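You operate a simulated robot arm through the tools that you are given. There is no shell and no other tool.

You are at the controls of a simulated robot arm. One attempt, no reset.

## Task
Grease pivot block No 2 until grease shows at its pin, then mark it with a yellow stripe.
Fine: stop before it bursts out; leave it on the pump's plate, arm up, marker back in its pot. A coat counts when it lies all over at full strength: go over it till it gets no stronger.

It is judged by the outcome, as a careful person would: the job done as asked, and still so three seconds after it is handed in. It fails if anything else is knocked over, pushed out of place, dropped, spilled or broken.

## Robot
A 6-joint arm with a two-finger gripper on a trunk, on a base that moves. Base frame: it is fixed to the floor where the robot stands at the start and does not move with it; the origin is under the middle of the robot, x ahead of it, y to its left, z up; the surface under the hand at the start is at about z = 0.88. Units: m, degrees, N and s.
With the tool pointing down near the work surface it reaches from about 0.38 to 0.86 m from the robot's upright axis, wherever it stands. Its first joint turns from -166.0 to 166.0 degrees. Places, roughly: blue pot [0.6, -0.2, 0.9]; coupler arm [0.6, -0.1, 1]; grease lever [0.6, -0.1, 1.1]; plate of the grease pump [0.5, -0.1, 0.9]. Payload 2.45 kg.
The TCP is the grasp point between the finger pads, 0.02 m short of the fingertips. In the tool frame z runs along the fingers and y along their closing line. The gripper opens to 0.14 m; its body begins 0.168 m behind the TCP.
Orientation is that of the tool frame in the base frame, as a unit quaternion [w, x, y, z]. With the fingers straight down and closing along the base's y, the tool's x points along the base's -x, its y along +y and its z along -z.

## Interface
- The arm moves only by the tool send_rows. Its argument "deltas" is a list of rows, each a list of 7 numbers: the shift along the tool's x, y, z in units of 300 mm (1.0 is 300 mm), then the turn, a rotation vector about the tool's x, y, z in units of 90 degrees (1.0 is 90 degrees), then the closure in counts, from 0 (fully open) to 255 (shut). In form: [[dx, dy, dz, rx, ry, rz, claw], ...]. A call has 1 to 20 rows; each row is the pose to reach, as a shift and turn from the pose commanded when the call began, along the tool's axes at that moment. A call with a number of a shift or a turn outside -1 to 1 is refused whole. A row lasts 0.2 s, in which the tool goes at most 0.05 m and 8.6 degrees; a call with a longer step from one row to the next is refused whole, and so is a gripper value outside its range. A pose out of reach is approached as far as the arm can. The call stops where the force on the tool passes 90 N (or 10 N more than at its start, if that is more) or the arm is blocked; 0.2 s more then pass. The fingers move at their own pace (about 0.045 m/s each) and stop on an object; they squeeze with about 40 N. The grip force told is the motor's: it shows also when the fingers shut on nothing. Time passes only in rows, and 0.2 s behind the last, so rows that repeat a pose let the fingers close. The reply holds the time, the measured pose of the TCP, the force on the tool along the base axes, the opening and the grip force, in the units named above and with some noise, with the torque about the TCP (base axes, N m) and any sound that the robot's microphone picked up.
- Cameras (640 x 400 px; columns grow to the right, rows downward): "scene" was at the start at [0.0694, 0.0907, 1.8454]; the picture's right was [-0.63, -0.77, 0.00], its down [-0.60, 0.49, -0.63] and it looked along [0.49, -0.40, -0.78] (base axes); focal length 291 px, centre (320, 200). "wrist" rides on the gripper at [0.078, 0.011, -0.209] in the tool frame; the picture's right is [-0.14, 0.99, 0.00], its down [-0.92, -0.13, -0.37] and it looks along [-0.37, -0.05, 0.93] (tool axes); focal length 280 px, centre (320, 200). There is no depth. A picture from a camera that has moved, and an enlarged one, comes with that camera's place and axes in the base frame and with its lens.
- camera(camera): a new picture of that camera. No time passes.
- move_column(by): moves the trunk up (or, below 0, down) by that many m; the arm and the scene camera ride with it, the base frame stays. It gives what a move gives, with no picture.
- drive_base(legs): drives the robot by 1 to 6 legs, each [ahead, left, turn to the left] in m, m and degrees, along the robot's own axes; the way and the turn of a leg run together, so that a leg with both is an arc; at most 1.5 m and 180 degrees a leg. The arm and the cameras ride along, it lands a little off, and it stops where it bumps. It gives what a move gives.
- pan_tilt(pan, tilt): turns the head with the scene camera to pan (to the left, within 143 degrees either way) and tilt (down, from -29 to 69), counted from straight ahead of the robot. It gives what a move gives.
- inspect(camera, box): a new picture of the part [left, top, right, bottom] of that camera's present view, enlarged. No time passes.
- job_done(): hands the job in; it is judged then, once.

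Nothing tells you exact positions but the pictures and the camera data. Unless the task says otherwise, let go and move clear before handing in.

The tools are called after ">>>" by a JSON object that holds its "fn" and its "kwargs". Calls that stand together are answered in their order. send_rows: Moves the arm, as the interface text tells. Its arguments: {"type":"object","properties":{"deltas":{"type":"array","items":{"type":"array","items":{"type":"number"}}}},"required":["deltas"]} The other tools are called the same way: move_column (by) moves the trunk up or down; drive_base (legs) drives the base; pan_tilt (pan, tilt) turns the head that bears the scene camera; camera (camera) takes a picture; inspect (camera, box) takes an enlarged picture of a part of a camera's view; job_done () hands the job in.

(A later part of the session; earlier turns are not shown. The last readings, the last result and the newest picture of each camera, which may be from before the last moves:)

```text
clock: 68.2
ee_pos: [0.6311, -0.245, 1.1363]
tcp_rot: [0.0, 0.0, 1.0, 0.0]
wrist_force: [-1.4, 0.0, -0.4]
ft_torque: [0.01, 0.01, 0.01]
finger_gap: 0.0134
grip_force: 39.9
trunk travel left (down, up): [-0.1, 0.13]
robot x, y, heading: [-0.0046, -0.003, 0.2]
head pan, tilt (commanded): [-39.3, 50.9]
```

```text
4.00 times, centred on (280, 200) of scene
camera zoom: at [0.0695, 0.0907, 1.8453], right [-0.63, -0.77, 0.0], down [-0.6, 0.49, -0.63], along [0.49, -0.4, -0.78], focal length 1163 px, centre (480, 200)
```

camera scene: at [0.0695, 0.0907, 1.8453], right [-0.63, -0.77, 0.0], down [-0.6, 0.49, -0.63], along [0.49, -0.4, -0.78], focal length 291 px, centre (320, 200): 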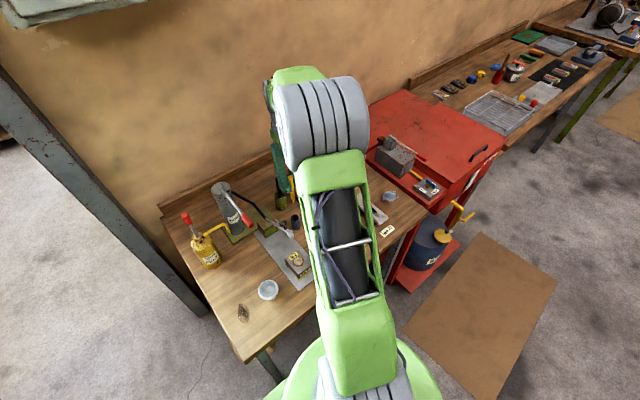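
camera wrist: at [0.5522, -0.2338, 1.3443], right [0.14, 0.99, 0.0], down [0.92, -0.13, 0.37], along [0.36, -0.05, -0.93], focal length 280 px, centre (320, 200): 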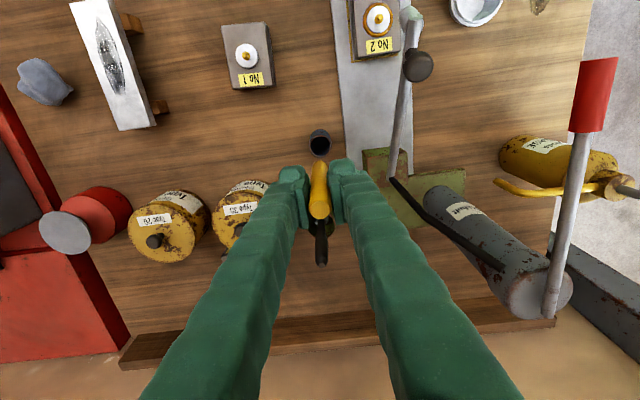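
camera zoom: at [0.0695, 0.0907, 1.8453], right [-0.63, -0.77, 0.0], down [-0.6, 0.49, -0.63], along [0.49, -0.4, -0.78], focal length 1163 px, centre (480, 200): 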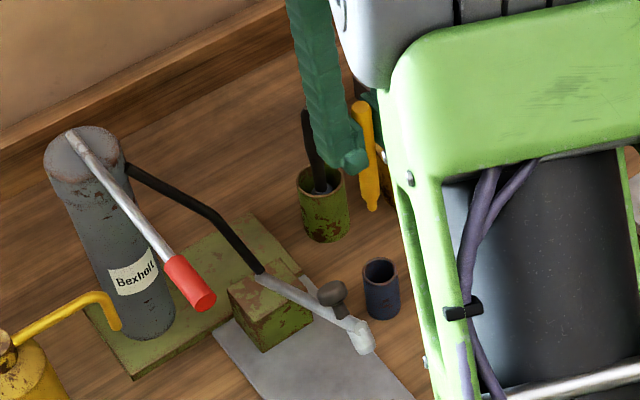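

>>> {"fn": "inspect", "kwargs": {"camera": "scene", "box": [305, 165, 345, 210]}}

>>> {"fn": "inspect", "kwargs": {"camera": "scene", "box": [300, 165, 350, 215]}}

>>> {"fn": "inspect", "kwargs": {"camera": "wrist", "box": [270, 110, 370, 230]}}

>>> {"fn": "inspect", "kwargs": {"camera": "scene", "box": [300, 150, 340, 215]}}

```text
8.89 times, centred on (325, 188) of scene
camera zoom: at [0.0695, 0.0907, 1.8453], right [-0.63, -0.77, 0.0], down [-0.6, 0.49, -0.63], along [0.49, -0.4, -0.78], focal length 2584 px, centre (276, 311)
```

zoom: 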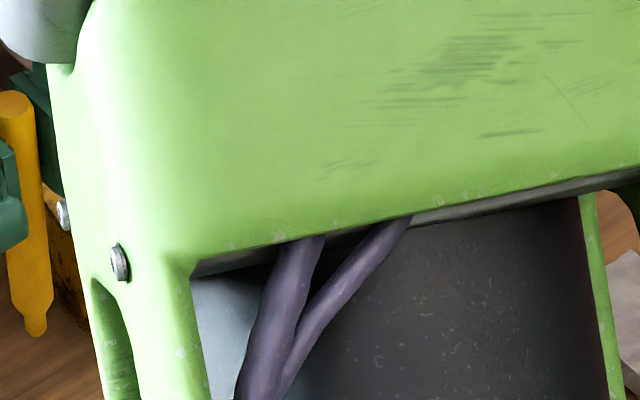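

```text
8.00 times, centred on (325, 190) of scene
camera zoom: at [0.0695, 0.0907, 1.8453], right [-0.63, -0.77, 0.0], down [-0.6, 0.49, -0.63], along [0.49, -0.4, -0.78], focal length 2326 px, centre (280, 280)
```

zoom: 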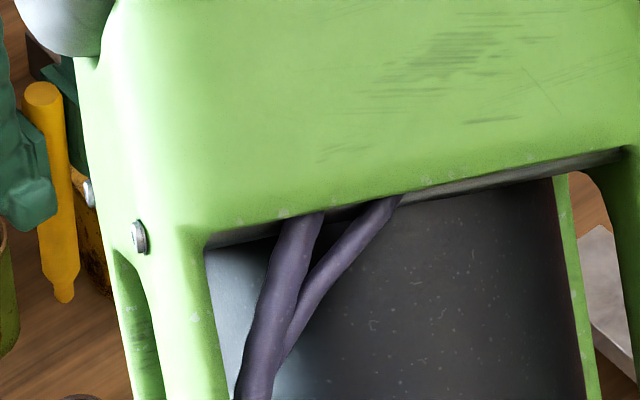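

```text
3.33 times, centred on (320, 170) of wrist
camera zoom: at [0.5522, -0.2338, 1.3443], right [0.14, 0.99, 0.0], down [0.92, -0.13, 0.37], along [0.36, -0.05, -0.93], focal length 935 px, centre (320, 300)
```

zoom: 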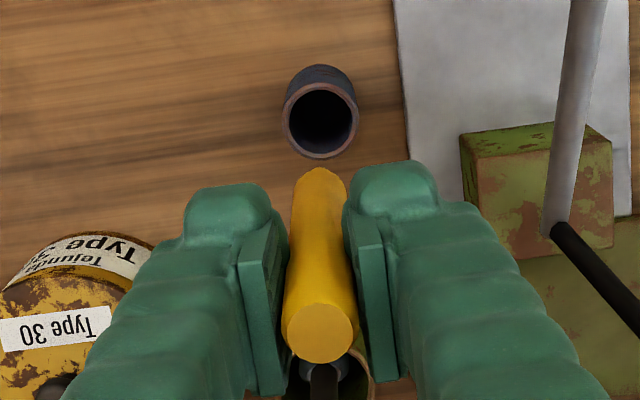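

```text
6.15 times, centred on (320, 182) of scene
camera zoom: at [0.0695, 0.0907, 1.8453], right [-0.63, -0.77, 0.0], down [-0.6, 0.49, -0.63], along [0.49, -0.4, -0.78], focal length 1789 px, centre (320, 308)
```

zoom: 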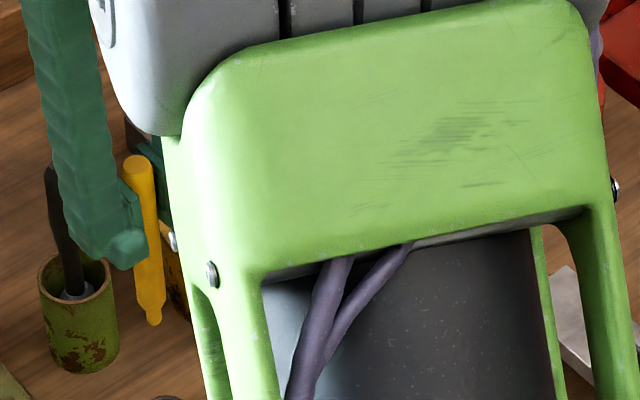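

The marker is out: it's a 13 cm stick with a narrow nib, the tip about 0.102 m below the TCP and about 4 mm toward -x. The free strip on the block's top in front of the grease ring is x≈0.443–0.462, so I'll draw across y at x≈0.4525. I carry the marker there, staying in front of the coupler.

>>> {"fn": "send_rows", "kwargs": {"deltas": [[0.12, 0, 0, 0, 0, 0, 255], [0.24, 0, 0, 0, 0, 0, 255], [0.36, 0, 0, 0, 0, 0, 255], [0.48, 0, 0, 0, 0, 0, 255], [0.5827, 0.02, 0, 0, 0, 0, 255], [0.5827, 0.12, 0.08, 0, 0, 0, 255], [0.5827, 0.22, 0.2, 0, 0, 0, 255], [0.5827, 0.2377, 0.253, 0, 0, 0, 255], [0.5827, 0.2377, 0.253, 0, 0, 0, 255]]}}

>>> {"fn": "camera", "kwargs": {"camera": "wrist"}}

>>> {"fn": "inspect", "kwargs": {"camera": "wrist", "box": [250, 90, 390, 220]}}

>>> {"fn": "inspect", "kwargs": {"camera": "scene", "box": [240, 190, 340, 290]}}

```text
clock: 70.2
ee_pos: [0.4545, -0.1743, 1.0594]
tcp_rot: [0.0, 0.0, 1.0, 0.0]
wrist_force: [0.0, 0.0, -0.6]
ft_torque: [0.0, 0.03, -0.01]
finger_gap: 0.0133
grip_force: 39.9
trunk travel left (down, up): [-0.1, 0.13]
robot x, y, heading: [0.0013, 0.0023, -0.1]
head pan, tilt (commanded): [-39.3, 50.9]
```

```text
taken
camera wrist: at [0.3744, -0.1636, 1.2674], right [0.14, 0.99, 0.0], down [0.92, -0.13, 0.37], along [0.36, -0.05, -0.93], focal length 280 px, centre (320, 200)
```

wrist: 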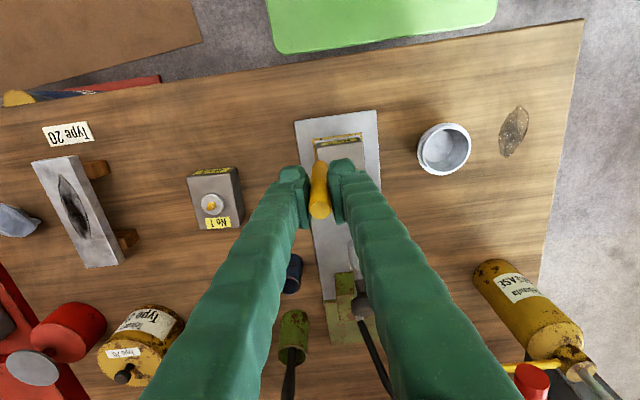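

```text
3.08 times, centred on (320, 155) of wrist
camera zoom: at [0.3744, -0.1636, 1.2674], right [0.14, 0.99, 0.0], down [0.92, -0.13, 0.37], along [0.36, -0.05, -0.93], focal length 863 px, centre (320, 338)
```

zoom: 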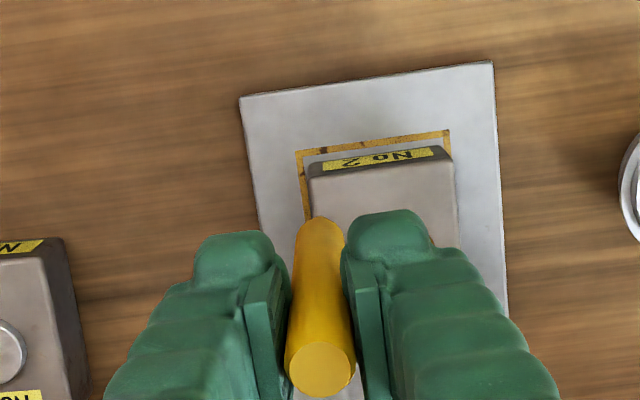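

```text
4.00 times, centred on (290, 240) of scene
camera zoom: at [0.0694, 0.0908, 1.8454], right [-0.63, -0.77, 0.0], down [-0.6, 0.49, -0.63], along [0.49, -0.4, -0.78], focal length 1163 px, centre (440, 40)
```

zoom: 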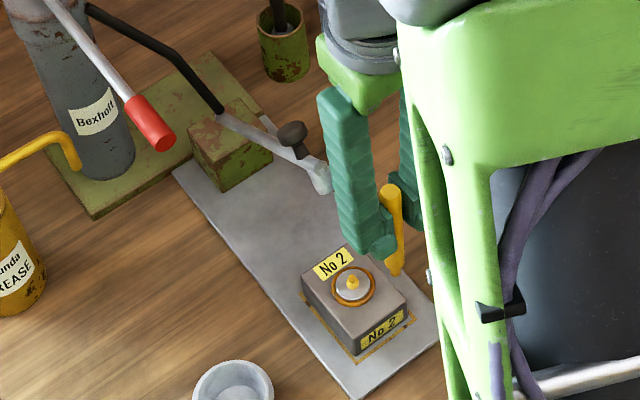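

The tip is just above the -y end of the front strip. I nudge it inward slightly and lower to about 6 mm above the block top.

>>> {"fn": "send_rows", "kwargs": {"deltas": [[-0.005, 0.0133, 0.04, 0, 0, 0, 255], [-0.005, 0.0133, 0.0933, 0, 0, 0, 255], [-0.005, 0.0133, 0.0933, 0, 0, 0, 255]]}}

>>> {"fn": "inspect", "kwargs": {"camera": "wrist", "box": [260, 90, 380, 200]}}

>>> {"fn": "inspect", "kwargs": {"camera": "scene", "box": [280, 230, 340, 290]}}

```text
clock: 71.0
ee_pos: [0.4549, -0.1697, 1.0314]
tcp_rot: [-0.001, -0.001, 1.0, 0.0]
wrist_force: [-0.3, 0.9, 0.7]
ft_torque: [0.01, -0.01, -0.04]
finger_gap: 0.0136
grip_force: 39.4
trunk travel left (down, up): [-0.1, 0.13]
robot x, y, heading: [-0.0022, 0.0064, 0.1]
head pan, tilt (commanded): [-39.3, 50.9]
```

```text
3.64 times, centred on (320, 145) of wrist
camera zoom: at [0.3764, -0.1589, 1.2401], right [0.14, 0.99, 0.0], down [0.92, -0.13, 0.37], along [0.37, -0.05, -0.93], focal length 1020 px, centre (320, 400)
```

zoom: 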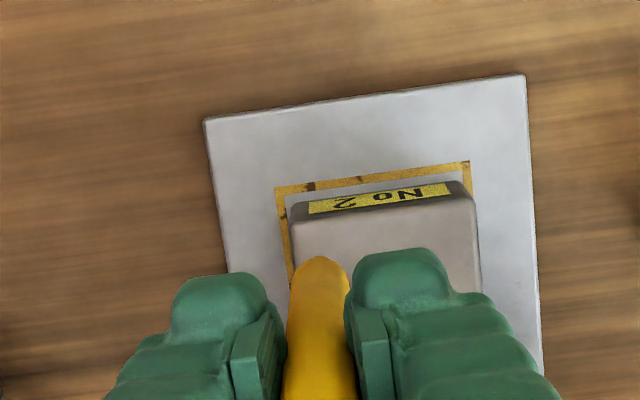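

```text
6.67 times, centred on (310, 260) of scene
camera zoom: at [0.0693, 0.0907, 1.8454], right [-0.63, -0.77, 0.0], down [-0.6, 0.49, -0.63], along [0.49, -0.4, -0.78], focal length 1938 px, centre (387, -200)
```

zoom: 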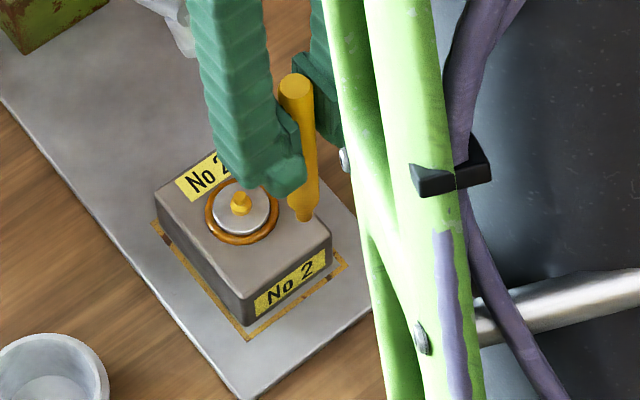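

The nib looks a bit close to the grease ring, so I shift 3 mm toward the front edge and go down a further 3 mm, then check.

>>> {"fn": "send_rows", "kwargs": {"deltas": [[0.01, 0, 0.0, 0, 0, 0, 255], [0.01, 0, 0.01, 0, 0, 0, 255], [0.01, 0, 0.01, 0, 0, 0, 255]]}}

>>> {"fn": "inspect", "kwargs": {"camera": "scene", "box": [285, 235, 325, 275]}}

```text
clock: 71.8
ee_pos: [0.4519, -0.1723, 1.0281]
tcp_rot: [0.0, -0.001, 1.0, -0.001]
wrist_force: [0.0, 0.7, 0.4]
ft_torque: [-0.01, 0.02, 0.04]
finger_gap: 0.0135
grip_force: 39.3
trunk travel left (down, up): [-0.1, 0.13]
robot x, y, heading: [0.0008, -0.0027, 0.5]
head pan, tilt (commanded): [-39.3, 50.9]
```

```text
10.00 times, centred on (305, 255) of scene
camera zoom: at [0.0694, 0.0907, 1.8454], right [-0.63, -0.77, 0.0], down [-0.6, 0.49, -0.63], along [0.49, -0.4, -0.78], focal length 2907 px, centre (470, -350)
```

zoom: 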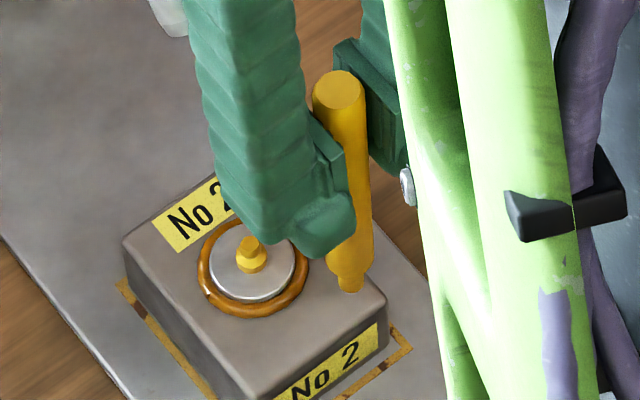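

The nib now sits nicely over the middle of the front strip. I lower in 1.5 mm steps and watch for contact.

>>> {"fn": "send_rows", "kwargs": {"deltas": [[0, 0, 0.005, 0, 0, 0, 255], [0, 0, 0.005, 0, 0, 0, 255]]}}

>>> {"fn": "send_rows", "kwargs": {"deltas": [[0, 0, 0.005, 0, 0, 0, 255], [0, 0, 0.005, 0, 0, 0, 255]]}}

>>> {"fn": "inspect", "kwargs": {"camera": "scene", "box": [285, 235, 325, 275]}}

```text
clock: 72.4
ee_pos: [0.453, -0.1694, 1.0274]
tcp_rot: [0.001, 0.0, 1.0, -0.001]
wrist_force: [0.0, 0.6, -0.2]
ft_torque: [0.02, -0.03, -0.01]
finger_gap: 0.0136
grip_force: 39.4
trunk travel left (down, up): [-0.1, 0.13]
robot x, y, heading: [-0.0017, 0.0003, 0.1]
head pan, tilt (commanded): [-39.3, 50.9]
```

```text
clock: 73.0
ee_pos: [0.4528, -0.1703, 1.0264]
tcp_rot: [0.0, -0.001, 1.0, 0.0]
wrist_force: [0.3, -0.8, -0.1]
ft_torque: [-0.01, 0.02, 0.01]
finger_gap: 0.0135
grip_force: 39.8
trunk travel left (down, up): [-0.1, 0.13]
robot x, y, heading: [0.0015, -0.0017, -0.3]
head pan, tilt (commanded): [-39.3, 50.9]
```

```text
10.00 times, centred on (305, 255) of scene
camera zoom: at [0.0694, 0.0907, 1.8454], right [-0.63, -0.77, 0.0], down [-0.6, 0.49, -0.63], along [0.49, -0.4, -0.78], focal length 2907 px, centre (470, -350)
```

zoom: 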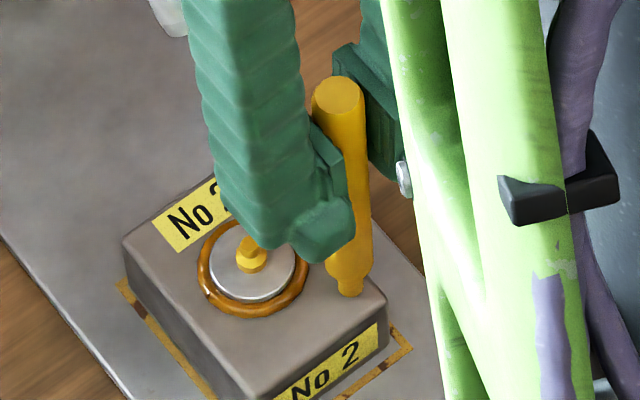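

No contact yet. Two more small steps down.

>>> {"fn": "send_rows", "kwargs": {"deltas": [[0, 0, 0.005, 0, 0, 0, 255], [0, 0, 0.005, 0, 0, 0, 255]]}}

>>> {"fn": "send_rows", "kwargs": {"deltas": [[0, 0, 0.005, 0, 0, 0, 255], [0, 0, 0.005, 0, 0, 0, 255]]}}

>>> {"fn": "inspect", "kwargs": {"camera": "scene", "box": [285, 235, 325, 275]}}

```text
clock: 73.6
ee_pos: [0.4527, -0.1699, 1.0257]
tcp_rot: [0.0, -0.001, 1.0, -0.001]
wrist_force: [-1.0, 0.3, 3.3]
ft_torque: [0.03, 0.0, 0.0]
finger_gap: 0.0132
grip_force: 39.8
trunk travel left (down, up): [-0.1, 0.13]
robot x, y, heading: [0.0033, -0.0006, -0.1]
head pan, tilt (commanded): [-39.3, 50.9]
```

```text
clock: 74.2
ee_pos: [0.4527, -0.1702, 1.0239]
tcp_rot: [0.002, 0.001, 1.0, -0.001]
wrist_force: [0.9, 0.0, 21.4]
ft_torque: [0.0, -0.05, -0.03]
finger_gap: 0.0134
grip_force: 39.8
trunk travel left (down, up): [-0.1, 0.13]
robot x, y, heading: [-0.0029, 0.0025, 0.0]
head pan, tilt (commanded): [-39.3, 50.9]
```

```text
10.00 times, centred on (305, 255) of scene
camera zoom: at [0.0681, 0.0912, 1.8455], right [-0.63, -0.77, 0.0], down [-0.6, 0.49, -0.63], along [0.49, -0.4, -0.78], focal length 2907 px, centre (470, -350)
```

zoom: 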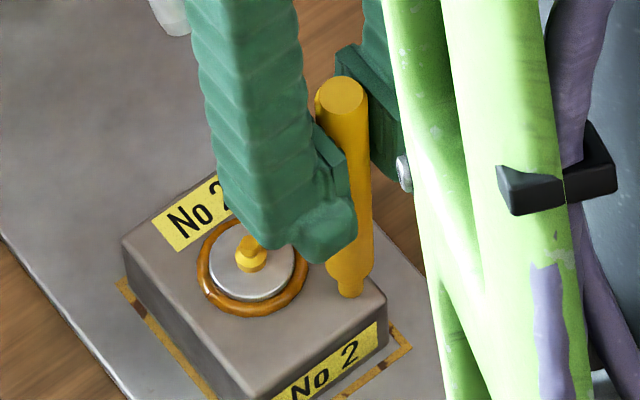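

Contact found (3 N, then 21 N). I ease back about 1.2 mm for a light press and draw the stripe slowly across to y≈-0.13.

>>> {"fn": "send_rows", "kwargs": {"deltas": [[0, 0, -0.004, 0, 0, 0, 255], [0, 0.015, -0.004, 0, 0, 0, 255], [0, 0.03, -0.004, 0, 0, 0, 255], [0, 0.045, -0.004, 0, 0, 0, 255], [0, 0.06, -0.004, 0, 0, 0, 255], [0, 0.075, -0.004, 0, 0, 0, 255], [0, 0.09, -0.004, 0, 0, 0, 255], [0, 0.105, -0.004, 0, 0, 0, 255], [0, 0.12, -0.004, 0, 0, 0, 255], [0, 0.133, -0.004, 0, 0, 0, 255], [0, 0.133, -0.004, 0, 0, 0, 255]]}}

>>> {"fn": "inspect", "kwargs": {"camera": "scene", "box": [280, 235, 330, 285]}}

>>> {"fn": "inspect", "kwargs": {"camera": "wrist", "box": [240, 90, 380, 220]}}

```text
clock: 76.6
ee_pos: [0.4534, -0.1297, 1.024]
tcp_rot: [0.001, 0.0, 1.0, 0.0]
wrist_force: [-0.4, -0.9, 3.1]
ft_torque: [-0.14, 0.01, -0.01]
finger_gap: 0.0133
grip_force: 39.5
trunk travel left (down, up): [-0.1, 0.13]
robot x, y, heading: [0.0007, 0.0005, -0.0]
head pan, tilt (commanded): [-39.3, 50.9]
```

```text
8.00 times, centred on (305, 260) of scene
camera zoom: at [0.0691, 0.0907, 1.8454], right [-0.63, -0.77, 0.0], down [-0.6, 0.49, -0.63], along [0.49, -0.4, -0.78], focal length 2326 px, centre (440, -280)
```

zoom: 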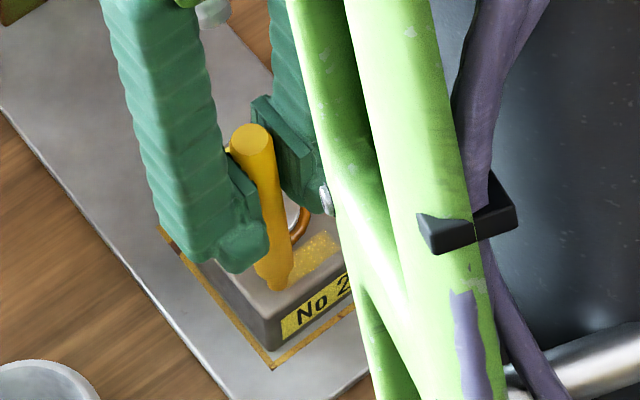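

```text
3.08 times, centred on (310, 155) of wrist
camera zoom: at [0.3729, -0.1187, 1.2318], right [0.14, 0.99, 0.0], down [0.92, -0.13, 0.37], along [0.36, -0.05, -0.93], focal length 863 px, centre (351, 338)
```

zoom: 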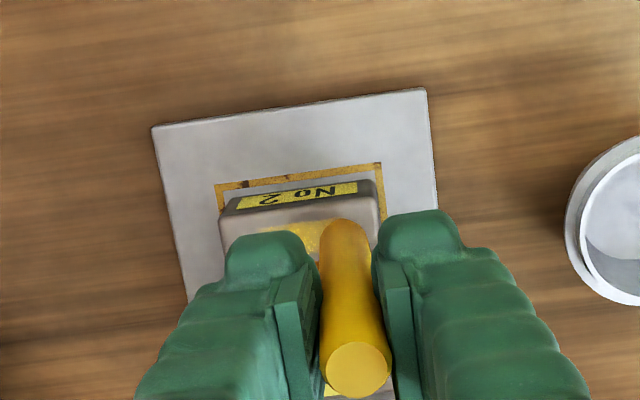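

A thin yellow stripe is down, still patchy. I go back and forth over the same line to build it up.

>>> {"fn": "send_rows", "kwargs": {"deltas": [[0, -0.015, 0, 0, 0, 0, 255], [0, -0.03, 0, 0, 0, 0, 255], [0, -0.045, 0, 0, 0, 0, 255], [0, -0.06, 0, 0, 0, 0, 255], [0, -0.075, 0, 0, 0, 0, 255], [0, -0.09, 0, 0, 0, 0, 255], [0, -0.105, 0, 0, 0, 0, 255], [0, -0.12, 0, 0, 0, 0, 255], [0, -0.133, 0, 0, 0, 0, 255], [0, -0.133, 0, 0, 0, 0, 255], [0, -0.12, 0, 0, 0, 0, 255], [0, -0.105, 0, 0, 0, 0, 255], [0, -0.09, 0, 0, 0, 0, 255], [0, -0.075, 0, 0, 0, 0, 255], [0, -0.06, 0, 0, 0, 0, 255], [0, -0.045, 0, 0, 0, 0, 255], [0, -0.03, 0, 0, 0, 0, 255], [0, -0.015, 0, 0, 0, 0, 255], [0, 0, 0, 0, 0, 0, 255], [0, 0, 0, 0, 0, 0, 255]]}}

>>> {"fn": "inspect", "kwargs": {"camera": "scene", "box": [280, 235, 330, 285]}}

```text
clock: 80.8
ee_pos: [0.4527, -0.1307, 1.0234]
tcp_rot: [-0.001, 0.0, 1.0, 0.001]
wrist_force: [-0.8, -2.1, 3.5]
ft_torque: [-0.12, 0.01, 0.02]
finger_gap: 0.0134
grip_force: 39.9
trunk travel left (down, up): [-0.1, 0.13]
robot x, y, heading: [-0.0011, 0.0022, -0.0]
head pan, tilt (commanded): [-39.3, 50.9]
```

```text
8.00 times, centred on (305, 260) of scene
camera zoom: at [0.0691, 0.0907, 1.8454], right [-0.63, -0.77, 0.0], down [-0.6, 0.49, -0.63], along [0.49, -0.4, -0.78], focal length 2326 px, centre (440, -280)
```

zoom: 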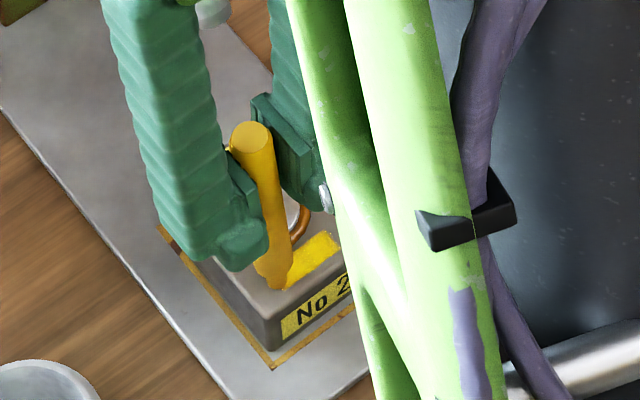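

It's much stronger now. Two more passes, then I'll lift and compare.

>>> {"fn": "send_rows", "kwargs": {"deltas": [[0, -0.015, 0, 0, 0, 0, 255], [0, -0.03, 0, 0, 0, 0, 255], [0, -0.045, 0, 0, 0, 0, 255], [0, -0.06, 0, 0, 0, 0, 255], [0, -0.075, 0, 0, 0, 0, 255], [0, -0.09, 0, 0, 0, 0, 255], [0, -0.105, 0, 0, 0, 0, 255], [0, -0.12, 0, 0, 0, 0, 255], [0, -0.133, 0, 0, 0, 0, 255], [0, -0.133, 0, 0, 0, 0, 255], [0, -0.12, 0, 0, 0, 0, 255], [0, -0.105, 0, 0, 0, 0, 255], [0, -0.09, 0, 0, 0, 0, 255], [0, -0.075, 0, 0, 0, 0, 255], [0, -0.06, 0, 0, 0, 0, 255], [0, -0.045, 0, 0, 0, 0, 255], [0, -0.03, 0, 0, 0, 0, 255], [0, -0.015, 0, 0, 0, 0, 255], [0, 0, 0, 0, 0, 0, 255], [0, 0, 0, 0, 0, 0, 255]]}}

>>> {"fn": "send_rows", "kwargs": {"deltas": [[0, 0, -0.05, 0, 0, 0, 255], [0, -0.05, -0.15, 0, 0, 0, 255], [0, -0.2, -0.25, 0, 0, 0, 255], [0, -0.35, -0.35, 0, 0, 0, 255], [0, -0.4, -0.35, 0, 0, 0, 255], [0, -0.4, -0.35, 0, 0, 0, 255]]}}

>>> {"fn": "camera", "kwargs": {"camera": "wrist"}}

>>> {"fn": "inspect", "kwargs": {"camera": "scene", "box": [275, 235, 325, 285]}}

```text
clock: 85.0
ee_pos: [0.4535, -0.1301, 1.0237]
tcp_rot: [-0.001, 0.0, 1.0, 0.0]
wrist_force: [0.2, 0.4, -1.0]
ft_torque: [0.01, 0.0, 0.02]
finger_gap: 0.0133
grip_force: 39.8
trunk travel left (down, up): [-0.1, 0.13]
robot x, y, heading: [0.0007, -0.0004, 0.1]
head pan, tilt (commanded): [-39.3, 50.9]
```

```text
refused: row 3 steps farther than a row can; nothing moved
```

```text
taken
camera wrist: at [0.3738, -0.1188, 1.2319], right [0.14, 0.99, 0.0], down [0.92, -0.13, 0.37], along [0.36, -0.05, -0.93], focal length 280 px, centre (320, 200)
```

wrist: 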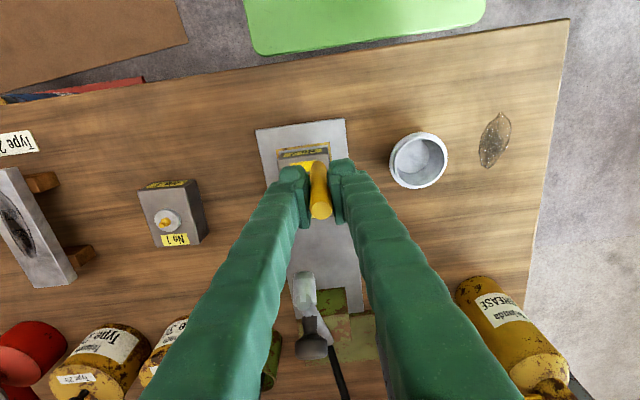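

```text
8.00 times, centred on (300, 260) of scene
camera zoom: at [0.0694, 0.0907, 1.8454], right [-0.63, -0.77, 0.0], down [-0.6, 0.49, -0.63], along [0.49, -0.4, -0.78], focal length 2326 px, centre (480, -280)
```

zoom: 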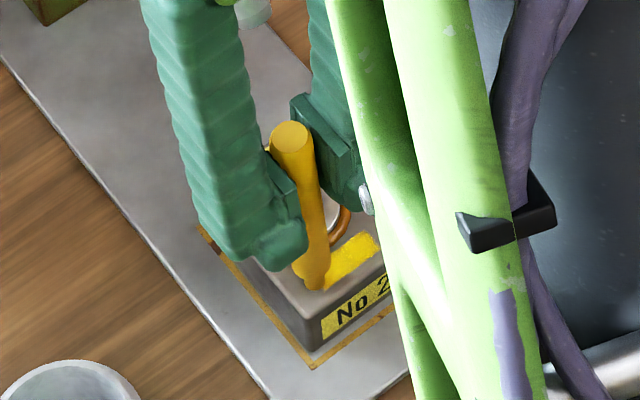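

The stripe looks fairly solid. The retreat steps were too long, so I resend with shorter ones to lift clear and inspect.

>>> {"fn": "send_rows", "kwargs": {"deltas": [[0, 0, -0.05, 0, 0, 0, 255], [0, 0, -0.16, 0, 0, 0, 255], [0, -0.1, -0.25, 0, 0, 0, 255], [0, -0.2, -0.33, 0, 0, 0, 255], [0, -0.3, -0.4, 0, 0, 0, 255], [0, -0.4, -0.4, 0, 0, 0, 255], [0, -0.4, -0.4, 0, 0, 0, 255]]}}

>>> {"fn": "camera", "kwargs": {"camera": "wrist"}}

>>> {"fn": "inspect", "kwargs": {"camera": "wrist", "box": [330, 90, 430, 190]}}

>>> {"fn": "inspect", "kwargs": {"camera": "scene", "box": [275, 235, 325, 285]}}

```text
clock: 86.6
ee_pos: [0.4539, -0.2508, 1.1444]
tcp_rot: [-0.001, 0.0, 1.0, -0.001]
wrist_force: [-0.1, -0.2, -0.1]
ft_torque: [0.02, -0.02, -0.01]
finger_gap: 0.0133
grip_force: 40.4
trunk travel left (down, up): [-0.1, 0.13]
robot x, y, heading: [0.0017, 0.0005, 0.2]
head pan, tilt (commanded): [-39.3, 50.9]
```

```text
taken
camera wrist: at [0.3754, -0.2393, 1.3528], right [0.14, 0.99, 0.0], down [0.92, -0.13, 0.37], along [0.36, -0.05, -0.93], focal length 280 px, centre (320, 200)
```

wrist: 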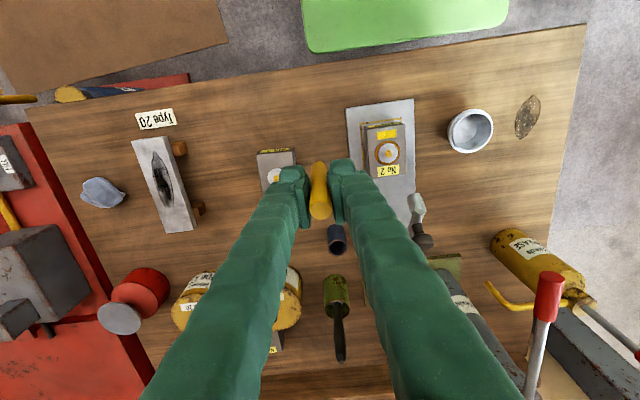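

```text
4.00 times, centred on (380, 140) of wrist
camera zoom: at [0.3754, -0.2393, 1.3528], right [0.14, 0.99, 0.0], down [0.92, -0.13, 0.37], along [0.36, -0.05, -0.93], focal length 1122 px, centre (80, 440)
```

zoom: 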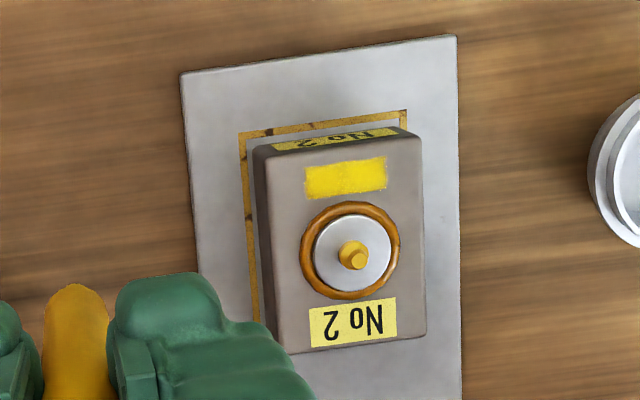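

```text
8.00 times, centred on (300, 260) of scene
camera zoom: at [0.0692, 0.0911, 1.8454], right [-0.63, -0.77, 0.0], down [-0.6, 0.49, -0.63], along [0.49, -0.4, -0.78], focal length 2326 px, centre (480, -280)
```

zoom: 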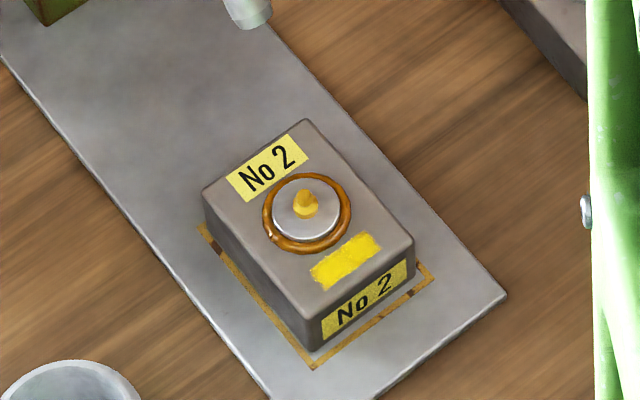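

A solid yellow stripe lies between the front edge and the grease ring. I zoom in to judge its evenness.

>>> {"fn": "inspect", "kwargs": {"camera": "wrist", "box": [365, 115, 405, 150]}}

>>> {"fn": "inspect", "kwargs": {"camera": "scene", "box": [290, 255, 320, 280]}}

```text
11.43 times, centred on (385, 132) of wrist
camera zoom: at [0.3754, -0.2393, 1.3528], right [0.14, 0.99, 0.0], down [0.92, -0.13, 0.37], along [0.36, -0.05, -0.93], focal length 3204 px, centre (-423, 971)
```

zoom: 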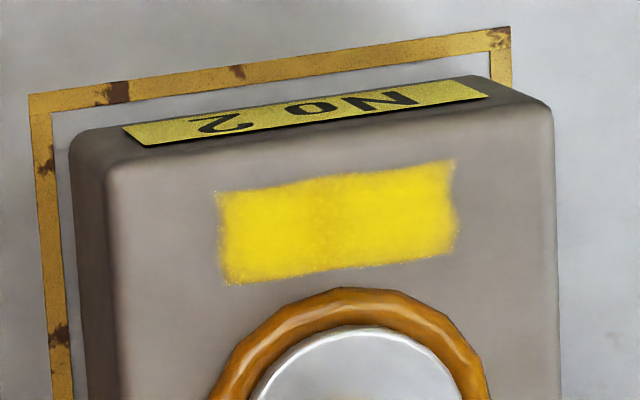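

```text
16.00 times, centred on (305, 268) of scene
camera zoom: at [0.0692, 0.0911, 1.8454], right [-0.63, -0.77, 0.0], down [-0.6, 0.49, -0.63], along [0.49, -0.4, -0.78], focal length 4651 px, centre (560, -880)
```

zoom: 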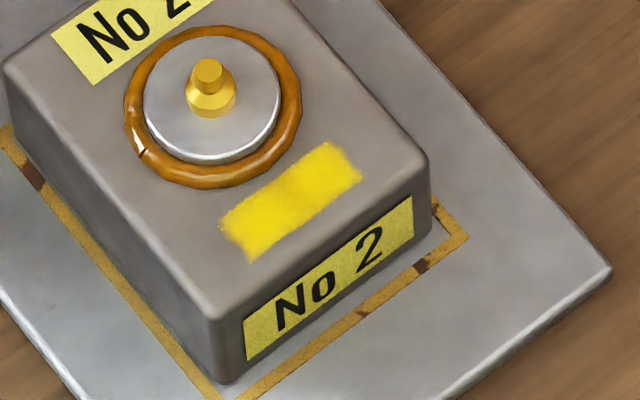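

The stripe is about 32 × 13 mm and nearly solid, though slightly uneven in density, and the last passes were barely touching. I go back and make more passes at a firmer touch, first 2 mm toward the front edge.

>>> {"fn": "send_rows", "kwargs": {"deltas": [[0, 0.1, 0.0, 0, 0, 0, 255], [0, 0.2, 0.05, 0, 0, 0, 255], [0.007, 0.267, 0.15, 0, 0, 0, 255], [0.007, 0.267, 0.3, 0, 0, 0, 255], [0.007, 0.267, 0.38, 0, 0, 0, 255], [0.007, 0.267, 0.4, 0, 0, 0, 255], [0.007, 0.267, 0.402, 0, 0, 0, 255], [0.007, 0.267, 0.402, 0, 0, 0, 255]]}}

```text
clock: 88.4
ee_pos: [0.4519, -0.1701, 1.0233]
tcp_rot: [0.001, -0.001, 1.0, 0.0]
wrist_force: [-1.8, -0.5, 13.7]
ft_torque: [0.0, 0.06, 0.03]
finger_gap: 0.0134
grip_force: 39.3
trunk travel left (down, up): [-0.1, 0.13]
robot x, y, heading: [-0.0002, -0.001, 0.2]
head pan, tilt (commanded): [-39.3, 50.9]
```

About 14 N here at the -y end; I ease it slightly and slope the path a little so the press stays even across the stripe.

>>> {"fn": "send_rows", "kwargs": {"deltas": [[0, 0.0, -0.0017, 0, 0, 0, 255], [0, 0.015, -0.0015, 0, 0, 0, 255], [0, 0.03, -0.0013, 0, 0, 0, 255], [0, 0.045, -0.0011, 0, 0, 0, 255], [0, 0.06, -0.0009, 0, 0, 0, 255], [0, 0.075, -0.0007, 0, 0, 0, 255], [0, 0.09, -0.0005, 0, 0, 0, 255], [0, 0.105, -0.0003, 0, 0, 0, 255], [0, 0.12, -0.0002, 0, 0, 0, 255], [0, 0.133, 0, 0, 0, 0, 255], [0, 0.12, -0.0002, 0, 0, 0, 255], [0, 0.105, -0.0003, 0, 0, 0, 255], [0, 0.09, -0.0005, 0, 0, 0, 255], [0, 0.075, -0.0007, 0, 0, 0, 255], [0, 0.06, -0.0009, 0, 0, 0, 255], [0, 0.045, -0.0011, 0, 0, 0, 255], [0, 0.03, -0.0013, 0, 0, 0, 255], [0, 0.015, -0.0015, 0, 0, 0, 255], [0, 0.0, -0.0017, 0, 0, 0, 255], [0, 0.0, -0.0017, 0, 0, 0, 255]]}}

>>> {"fn": "send_rows", "kwargs": {"deltas": [[-0.006, 0.0, 0, 0, 0, 0, 255], [-0.012, 0.015, 0.0002, 0, 0, 0, 255], [-0.012, 0.03, 0.0004, 0, 0, 0, 255], [-0.012, 0.045, 0.0006, 0, 0, 0, 255], [-0.012, 0.06, 0.0008, 0, 0, 0, 255], [-0.012, 0.075, 0.001, 0, 0, 0, 255], [-0.012, 0.09, 0.0012, 0, 0, 0, 255], [-0.012, 0.105, 0.0014, 0, 0, 0, 255], [-0.012, 0.12, 0.0015, 0, 0, 0, 255], [-0.012, 0.133, 0.0017, 0, 0, 0, 255], [-0.012, 0.12, 0.0015, 0, 0, 0, 255], [-0.012, 0.105, 0.0014, 0, 0, 0, 255], [-0.012, 0.09, 0.0012, 0, 0, 0, 255], [-0.012, 0.075, 0.001, 0, 0, 0, 255], [-0.012, 0.06, 0.0008, 0, 0, 0, 255], [-0.012, 0.045, 0.0006, 0, 0, 0, 255], [-0.012, 0.03, 0.0004, 0, 0, 0, 255], [-0.012, 0.015, 0.0002, 0, 0, 0, 255], [-0.012, 0.0, 0, 0, 0, 0, 255], [-0.012, 0.0, 0, 0, 0, 0, 255]]}}

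>>> {"fn": "send_rows", "kwargs": {"deltas": [[0.006, 0.0, 0, 0, 0, 0, 255], [0.006, 0.015, 0.0002, 0, 0, 0, 255], [0.006, 0.03, 0.0004, 0, 0, 0, 255], [0.006, 0.045, 0.0006, 0, 0, 0, 255], [0.006, 0.06, 0.0008, 0, 0, 0, 255], [0.006, 0.075, 0.001, 0, 0, 0, 255], [0.006, 0.09, 0.0012, 0, 0, 0, 255], [0.006, 0.105, 0.0014, 0, 0, 0, 255], [0.006, 0.12, 0.0015, 0, 0, 0, 255], [0.006, 0.133, 0.0017, 0, 0, 0, 255], [0.006, 0.12, 0.0015, 0, 0, 0, 255], [0.006, 0.105, 0.0014, 0, 0, 0, 255], [0.006, 0.09, 0.0012, 0, 0, 0, 255], [0.006, 0.075, 0.001, 0, 0, 0, 255], [0.006, 0.06, 0.0008, 0, 0, 0, 255], [0.006, 0.045, 0.0006, 0, 0, 0, 255], [0.006, 0.03, 0.0004, 0, 0, 0, 255], [0.006, 0.015, 0.0002, 0, 0, 0, 255], [0.006, 0.0, 0, 0, 0, 0, 255], [0.006, 0.0, 0, 0, 0, 0, 255]]}}

```text
clock: 92.6
ee_pos: [0.4518, -0.1706, 1.0233]
tcp_rot: [-0.001, 0.0, 1.0, 0.0]
wrist_force: [-0.7, -0.4, -0.9]
ft_torque: [0.02, 0.03, 0.02]
finger_gap: 0.0131
grip_force: 39.7
trunk travel left (down, up): [-0.1, 0.13]
robot x, y, heading: [0.0, 0.0001, 0.1]
head pan, tilt (commanded): [-39.3, 50.9]
```

```text
clock: 96.8
ee_pos: [0.4559, -0.1693, 1.0251]
tcp_rot: [-0.001, 0.0, 1.0, 0.0]
wrist_force: [0.2, 0.2, -0.1]
ft_torque: [0.0, 0.05, 0.01]
finger_gap: 0.0131
grip_force: 39.9
trunk travel left (down, up): [-0.1, 0.13]
robot x, y, heading: [0.0019, -0.0018, -0.0]
head pan, tilt (commanded): [-39.3, 50.9]
```

```text
clock: 101.0
ee_pos: [0.4528, -0.1701, 1.0248]
tcp_rot: [0.0, 0.0, 1.0, 0.0]
wrist_force: [-0.3, -0.7, -1.0]
ft_torque: [0.02, 0.03, -0.01]
finger_gap: 0.0134
grip_force: 39.1
trunk travel left (down, up): [-0.1, 0.13]
robot x, y, heading: [0.0013, -0.002, 0.0]
head pan, tilt (commanded): [-39.3, 50.9]
```

The force has dropped to nothing, so the marker has been pushed up a little in the grip. I lower until it touches again and make more passes.

>>> {"fn": "send_rows", "kwargs": {"deltas": [[0, 0, 0.002, 0, 0, 0, 255], [0, 0, 0.002, 0, 0, 0, 255]]}}

>>> {"fn": "send_rows", "kwargs": {"deltas": [[0, 0, 0.002, 0, 0, 0, 255], [0, 0, 0.002, 0, 0, 0, 255]]}}

>>> {"fn": "inspect", "kwargs": {"camera": "scene", "box": [280, 235, 330, 285]}}

```text
clock: 101.6
ee_pos: [0.4528, -0.17, 1.0235]
tcp_rot: [0.0, 0.0, 1.0, 0.0]
wrist_force: [-0.3, -0.2, -0.1]
ft_torque: [0.01, -0.01, -0.01]
finger_gap: 0.0136
grip_force: 40.3
trunk travel left (down, up): [-0.1, 0.13]
robot x, y, heading: [0.0012, -0.0011, 0.3]
head pan, tilt (commanded): [-39.3, 50.9]
```

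```text
clock: 102.2
ee_pos: [0.4527, -0.1692, 1.0233]
tcp_rot: [0.001, 0.0, 1.0, 0.0]
wrist_force: [-0.6, 0.6, 4.4]
ft_torque: [0.02, 0.09, -0.02]
finger_gap: 0.0134
grip_force: 40.0
trunk travel left (down, up): [-0.1, 0.13]
robot x, y, heading: [-0.0018, -0.0006, -0.3]
head pan, tilt (commanded): [-39.3, 50.9]
```

```text
8.00 times, centred on (305, 260) of scene
camera zoom: at [0.069, 0.0908, 1.8454], right [-0.63, -0.77, 0.0], down [-0.6, 0.49, -0.63], along [0.49, -0.4, -0.78], focal length 2326 px, centre (440, -280)
```

zoom: 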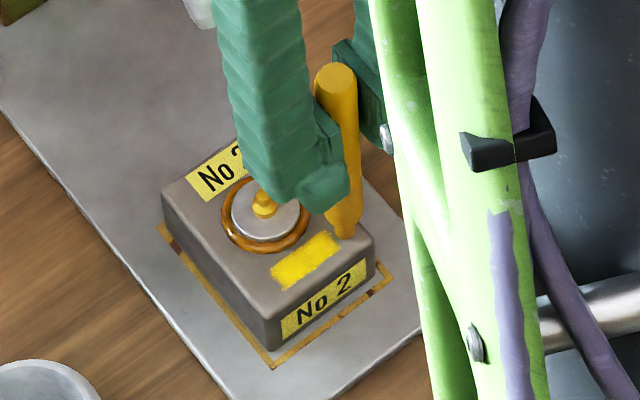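

Touching at 4 N. I make a pass to the far end and check the force there.

>>> {"fn": "send_rows", "kwargs": {"deltas": [[0, 0.015, 0.0002, 0, 0, 0, 255], [0, 0.03, 0.0004, 0, 0, 0, 255], [0, 0.045, 0.0006, 0, 0, 0, 255], [0, 0.06, 0.0008, 0, 0, 0, 255], [0, 0.075, 0.001, 0, 0, 0, 255], [0, 0.09, 0.0012, 0, 0, 0, 255], [0, 0.105, 0.0014, 0, 0, 0, 255], [0, 0.12, 0.0015, 0, 0, 0, 255], [0, 0.133, 0.0017, 0, 0, 0, 255]]}}

>>> {"fn": "send_rows", "kwargs": {"deltas": [[0, -0.015, 0, 0, 0, 0, 255], [0, -0.03, 0, 0, 0, 0, 255], [0, -0.045, 0, 0, 0, 0, 255], [0, -0.06, 0, 0, 0, 0, 255], [0, -0.075, 0, 0, 0, 0, 255], [0, -0.09, 0, 0, 0, 0, 255], [0, -0.105, 0, 0, 0, 0, 255], [0, -0.12, 0, 0, 0, 0, 255], [0, -0.133, 0, 0, 0, 0, 255]]}}

```text
clock: 104.2
ee_pos: [0.4533, -0.1307, 1.0236]
tcp_rot: [0.001, 0.0, 1.0, 0.0]
wrist_force: [-0.3, -3.1, 17.2]
ft_torque: [-0.42, -0.03, 0.02]
finger_gap: 0.0136
grip_force: 40.0
trunk travel left (down, up): [-0.1, 0.13]
robot x, y, heading: [-0.0008, 0.0011, -0.1]
head pan, tilt (commanded): [-39.3, 50.9]
```

```text
clock: 106.2
ee_pos: [0.4528, -0.1712, 1.0223]
tcp_rot: [-0.001, 0.0, 1.0, 0.0]
wrist_force: [-0.6, -0.1, -0.4]
ft_torque: [-0.01, 0.0, 0.02]
finger_gap: 0.0133
grip_force: 40.1
trunk travel left (down, up): [-0.1, 0.13]
robot x, y, heading: [-0.0019, -0.001, -0.1]
head pan, tilt (commanded): [-39.3, 50.9]
```

I lift off and inspect the stripe again to compare its strength.

>>> {"fn": "send_rows", "kwargs": {"deltas": [[0, 0, -0.05, 0, 0, 0, 255], [0, 0, -0.16, 0, 0, 0, 255], [0, -0.1, -0.25, 0, 0, 0, 255], [0, -0.2, -0.33, 0, 0, 0, 255], [0, -0.267, -0.4, 0, 0, 0, 255], [0, -0.267, -0.4, 0, 0, 0, 255]]}}

>>> {"fn": "inspect", "kwargs": {"camera": "wrist", "box": [365, 115, 405, 150]}}

>>> {"fn": "inspect", "kwargs": {"camera": "scene", "box": [290, 255, 320, 280]}}

>>> {"fn": "inspect", "kwargs": {"camera": "scene", "box": [290, 170, 340, 240]}}

```text
clock: 107.6
ee_pos: [0.4515, -0.2514, 1.1439]
tcp_rot: [0.0, 0.001, 1.0, 0.0]
wrist_force: [-0.3, 1.3, 0.7]
ft_torque: [0.02, -0.01, -0.01]
finger_gap: 0.013
grip_force: 39.8
trunk travel left (down, up): [-0.1, 0.13]
robot x, y, heading: [0.0019, 0.0024, -0.1]
head pan, tilt (commanded): [-39.3, 50.9]
```

```text
11.43 times, centred on (385, 132) of wrist
camera zoom: at [0.3727, -0.2406, 1.3515], right [0.14, 0.99, 0.0], down [0.92, -0.13, 0.37], along [0.36, -0.05, -0.93], focal length 3204 px, centre (-423, 971)
```

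zoom: 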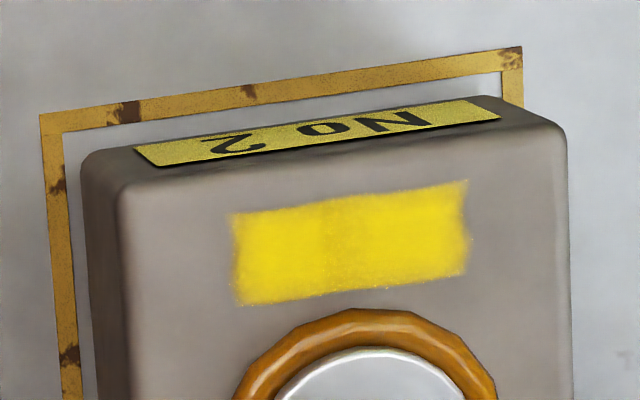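

```text
16.00 times, centred on (305, 268) of scene
camera zoom: at [0.0695, 0.0907, 1.8453], right [-0.63, -0.77, 0.0], down [-0.6, 0.49, -0.63], along [0.49, -0.4, -0.78], focal length 4651 px, centre (560, -880)
```

zoom: 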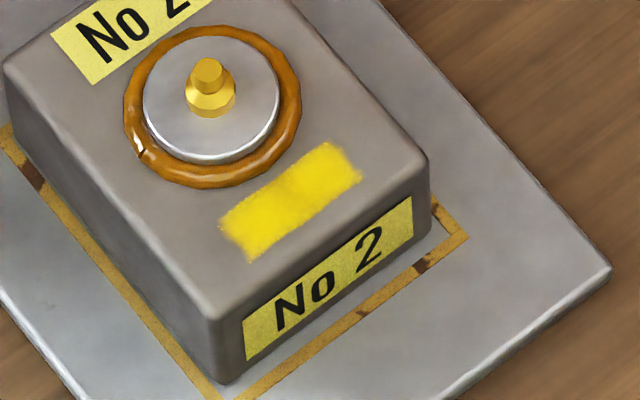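

```text
5.71 times, centred on (315, 205) of scene
camera zoom: at [0.0695, 0.0907, 1.8453], right [-0.63, -0.77, 0.0], down [-0.6, 0.49, -0.63], along [0.49, -0.4, -0.78], focal length 1661 px, centre (349, 171)
```

zoom: 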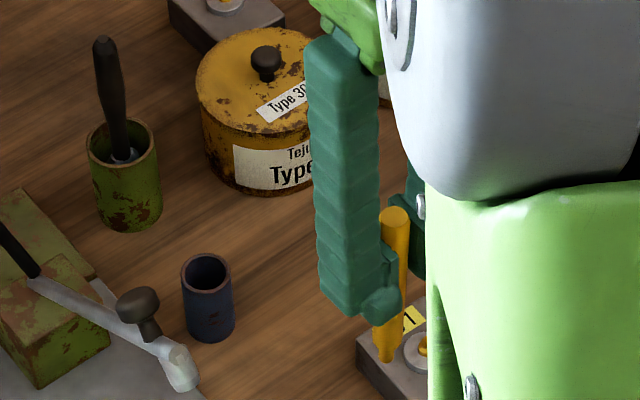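

The stripe looks unchanged from before, i.e. it's at or very near saturation. To be sure, I make one more firm there-and-back pass.

>>> {"fn": "send_rows", "kwargs": {"deltas": [[0, 0.1, 0.07, 0, 0, 0, 255], [0, 0.2, 0.15, 0, 0, 0, 255], [0, 0.267, 0.25, 0, 0, 0, 255], [0, 0.267, 0.37, 0, 0, 0, 255], [0, 0.267, 0.4, 0, 0, 0, 255], [0, 0.267, 0.402, 0, 0, 0, 255], [0, 0.267, 0.402, 0, 0, 0, 255]]}}

>>> {"fn": "send_rows", "kwargs": {"deltas": [[0, 0, 0.0015, 0, 0, 0, 255], [0, 0, 0.0015, 0, 0, 0, 255]]}}

```text
clock: 109.2
ee_pos: [0.452, -0.1717, 1.023]
tcp_rot: [0.0, 0.0, 1.0, -0.001]
wrist_force: [-0.1, 0.0, -0.7]
ft_torque: [0.03, 0.0, 0.0]
finger_gap: 0.0135
grip_force: 39.5
trunk travel left (down, up): [-0.1, 0.13]
robot x, y, heading: [0.0001, 0.0035, 0.2]
head pan, tilt (commanded): [-39.3, 50.9]
```

```text
clock: 109.8
ee_pos: [0.4537, -0.17, 1.0223]
tcp_rot: [0.0, 0.001, 1.0, 0.0]
wrist_force: [-1.5, -0.5, 3.8]
ft_torque: [0.04, 0.09, 0.05]
finger_gap: 0.0132
grip_force: 39.8
trunk travel left (down, up): [-0.1, 0.13]
robot x, y, heading: [-0.001, -0.0034, -0.1]
head pan, tilt (commanded): [-39.3, 50.9]
```

Contact at 4 N. Forward pass with a touch more pressure, then back.

>>> {"fn": "send_rows", "kwargs": {"deltas": [[0, 0.01, 0.001, 0, 0, 0, 255], [0, 0.025, 0.001, 0, 0, 0, 255], [0, 0.04, 0.001, 0, 0, 0, 255], [0, 0.055, 0.001, 0, 0, 0, 255], [0, 0.07, 0.001, 0, 0, 0, 255], [0, 0.085, 0.001, 0, 0, 0, 255], [0, 0.1, 0.001, 0, 0, 0, 255], [0, 0.115, 0.001, 0, 0, 0, 255], [0, 0.133, 0.001, 0, 0, 0, 255]]}}

>>> {"fn": "send_rows", "kwargs": {"deltas": [[0, -0.015, 0, 0, 0, 0, 255], [0, -0.03, -0.0003, 0, 0, 0, 255], [0, -0.045, -0.0003, 0, 0, 0, 255], [0, -0.06, -0.0003, 0, 0, 0, 255], [0, -0.075, -0.0003, 0, 0, 0, 255], [0, -0.09, -0.0003, 0, 0, 0, 255], [0, -0.105, -0.0003, 0, 0, 0, 255], [0, -0.12, -0.0003, 0, 0, 0, 255], [0, -0.133, -0.0003, 0, 0, 0, 255]]}}

>>> {"fn": "send_rows", "kwargs": {"deltas": [[0, 0.015, 0.0, 0, 0, 0, 255], [0, 0.03, 0.0, 0, 0, 0, 255], [0, 0.045, 0.0, 0, 0, 0, 255], [0, 0.06, 0.0, 0, 0, 0, 255], [0, 0.075, 0.0, 0, 0, 0, 255], [0, 0.09, 0.0, 0, 0, 0, 255], [0, 0.105, 0.0, 0, 0, 0, 255], [0, 0.12, 0.0, 0, 0, 0, 255], [0, 0.133, 0.0, 0, 0, 0, 255]]}}

```text
clock: 111.8
ee_pos: [0.4527, -0.1297, 1.0217]
tcp_rot: [0.0, -0.001, 1.0, 0.0]
wrist_force: [0.3, -4.6, 24.1]
ft_torque: [-0.6, -0.14, -0.03]
finger_gap: 0.0139
grip_force: 40.2
trunk travel left (down, up): [-0.1, 0.13]
robot x, y, heading: [-0.0041, -0.002, 0.1]
head pan, tilt (commanded): [-39.3, 50.9]
```

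```text
clock: 113.8
ee_pos: [0.4529, -0.1707, 1.0216]
tcp_rot: [0.0, 0.0, 1.0, 0.0]
wrist_force: [0.1, 1.0, -0.8]
ft_torque: [-0.03, -0.02, 0.02]
finger_gap: 0.0127
grip_force: 39.3
trunk travel left (down, up): [-0.1, 0.13]
robot x, y, heading: [0.001, -0.0027, -0.0]
head pan, tilt (commanded): [-39.3, 50.9]
```

```text
clock: 115.8
ee_pos: [0.4529, -0.1306, 1.0204]
tcp_rot: [0.0, 0.0, 1.0, 0.0]
wrist_force: [-0.4, -0.1, 2.9]
ft_torque: [-0.02, 0.02, -0.01]
finger_gap: 0.0137
grip_force: 40.1
trunk travel left (down, up): [-0.1, 0.13]
robot x, y, heading: [0.0022, 0.0019, 0.1]
head pan, tilt (commanded): [-39.3, 50.9]
```

Good contact on those passes. I lift away and compare again from the same viewpoint.

>>> {"fn": "send_rows", "kwargs": {"deltas": [[0, 0, -0.05, 0, 0, 0, 255], [0, 0, -0.16, 0, 0, 0, 255], [0, -0.1, -0.25, 0, 0, 0, 255], [0, -0.2, -0.33, 0, 0, 0, 255], [0, -0.3, -0.4, 0, 0, 0, 255], [0, -0.4, -0.41, 0, 0, 0, 255], [0, -0.4, -0.41, 0, 0, 0, 255]]}}

>>> {"fn": "inspect", "kwargs": {"camera": "wrist", "box": [365, 115, 405, 150]}}

>>> {"fn": "inspect", "kwargs": {"camera": "scene", "box": [290, 255, 320, 280]}}

>>> {"fn": "inspect", "kwargs": {"camera": "scene", "box": [230, 170, 340, 290]}}

```text
clock: 117.4
ee_pos: [0.4505, -0.2498, 1.1445]
tcp_rot: [0.0, 0.0, 1.0, 0.0]
wrist_force: [0.3, 0.9, -0.5]
ft_torque: [-0.01, 0.0, 0.01]
finger_gap: 0.0137
grip_force: 39.8
trunk travel left (down, up): [-0.1, 0.13]
robot x, y, heading: [0.0023, 0.0007, 0.2]
head pan, tilt (commanded): [-39.3, 50.9]
```

```text
11.43 times, centred on (385, 132) of wrist
camera zoom: at [0.3719, -0.2389, 1.3518], right [0.14, 0.99, 0.0], down [0.92, -0.13, 0.37], along [0.36, -0.05, -0.93], focal length 3204 px, centre (-423, 971)
```

zoom: 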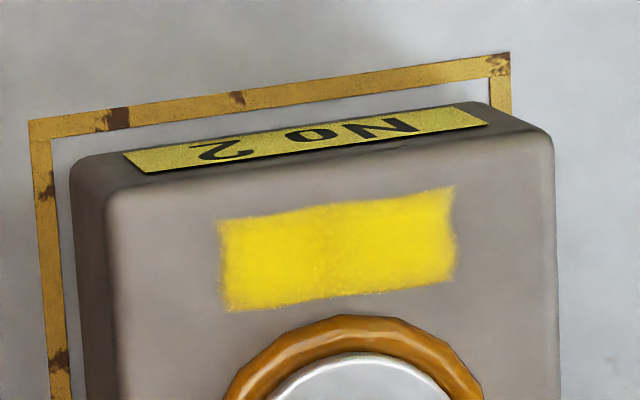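

```text
16.00 times, centred on (305, 268) of scene
camera zoom: at [0.0693, 0.091, 1.8454], right [-0.63, -0.77, 0.0], down [-0.6, 0.49, -0.63], along [0.49, -0.4, -0.78], focal length 4651 px, centre (560, -880)
```

zoom: 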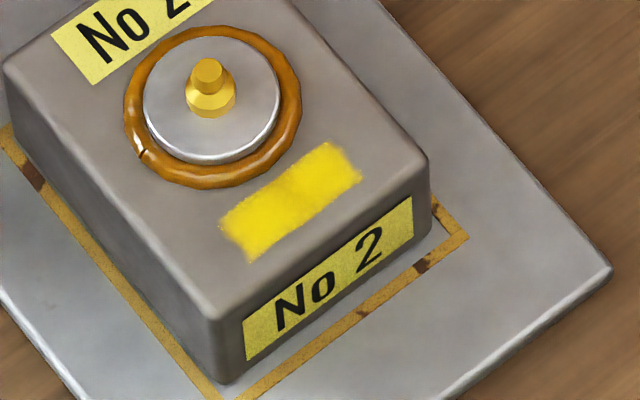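

```text
3.33 times, centred on (285, 230) of scene
camera zoom: at [0.0693, 0.091, 1.8454], right [-0.63, -0.77, 0.0], down [-0.6, 0.49, -0.63], along [0.49, -0.4, -0.78], focal length 969 px, centre (437, 100)
```

zoom: 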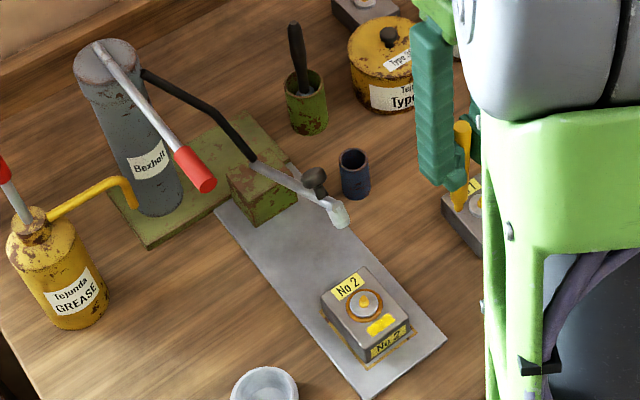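

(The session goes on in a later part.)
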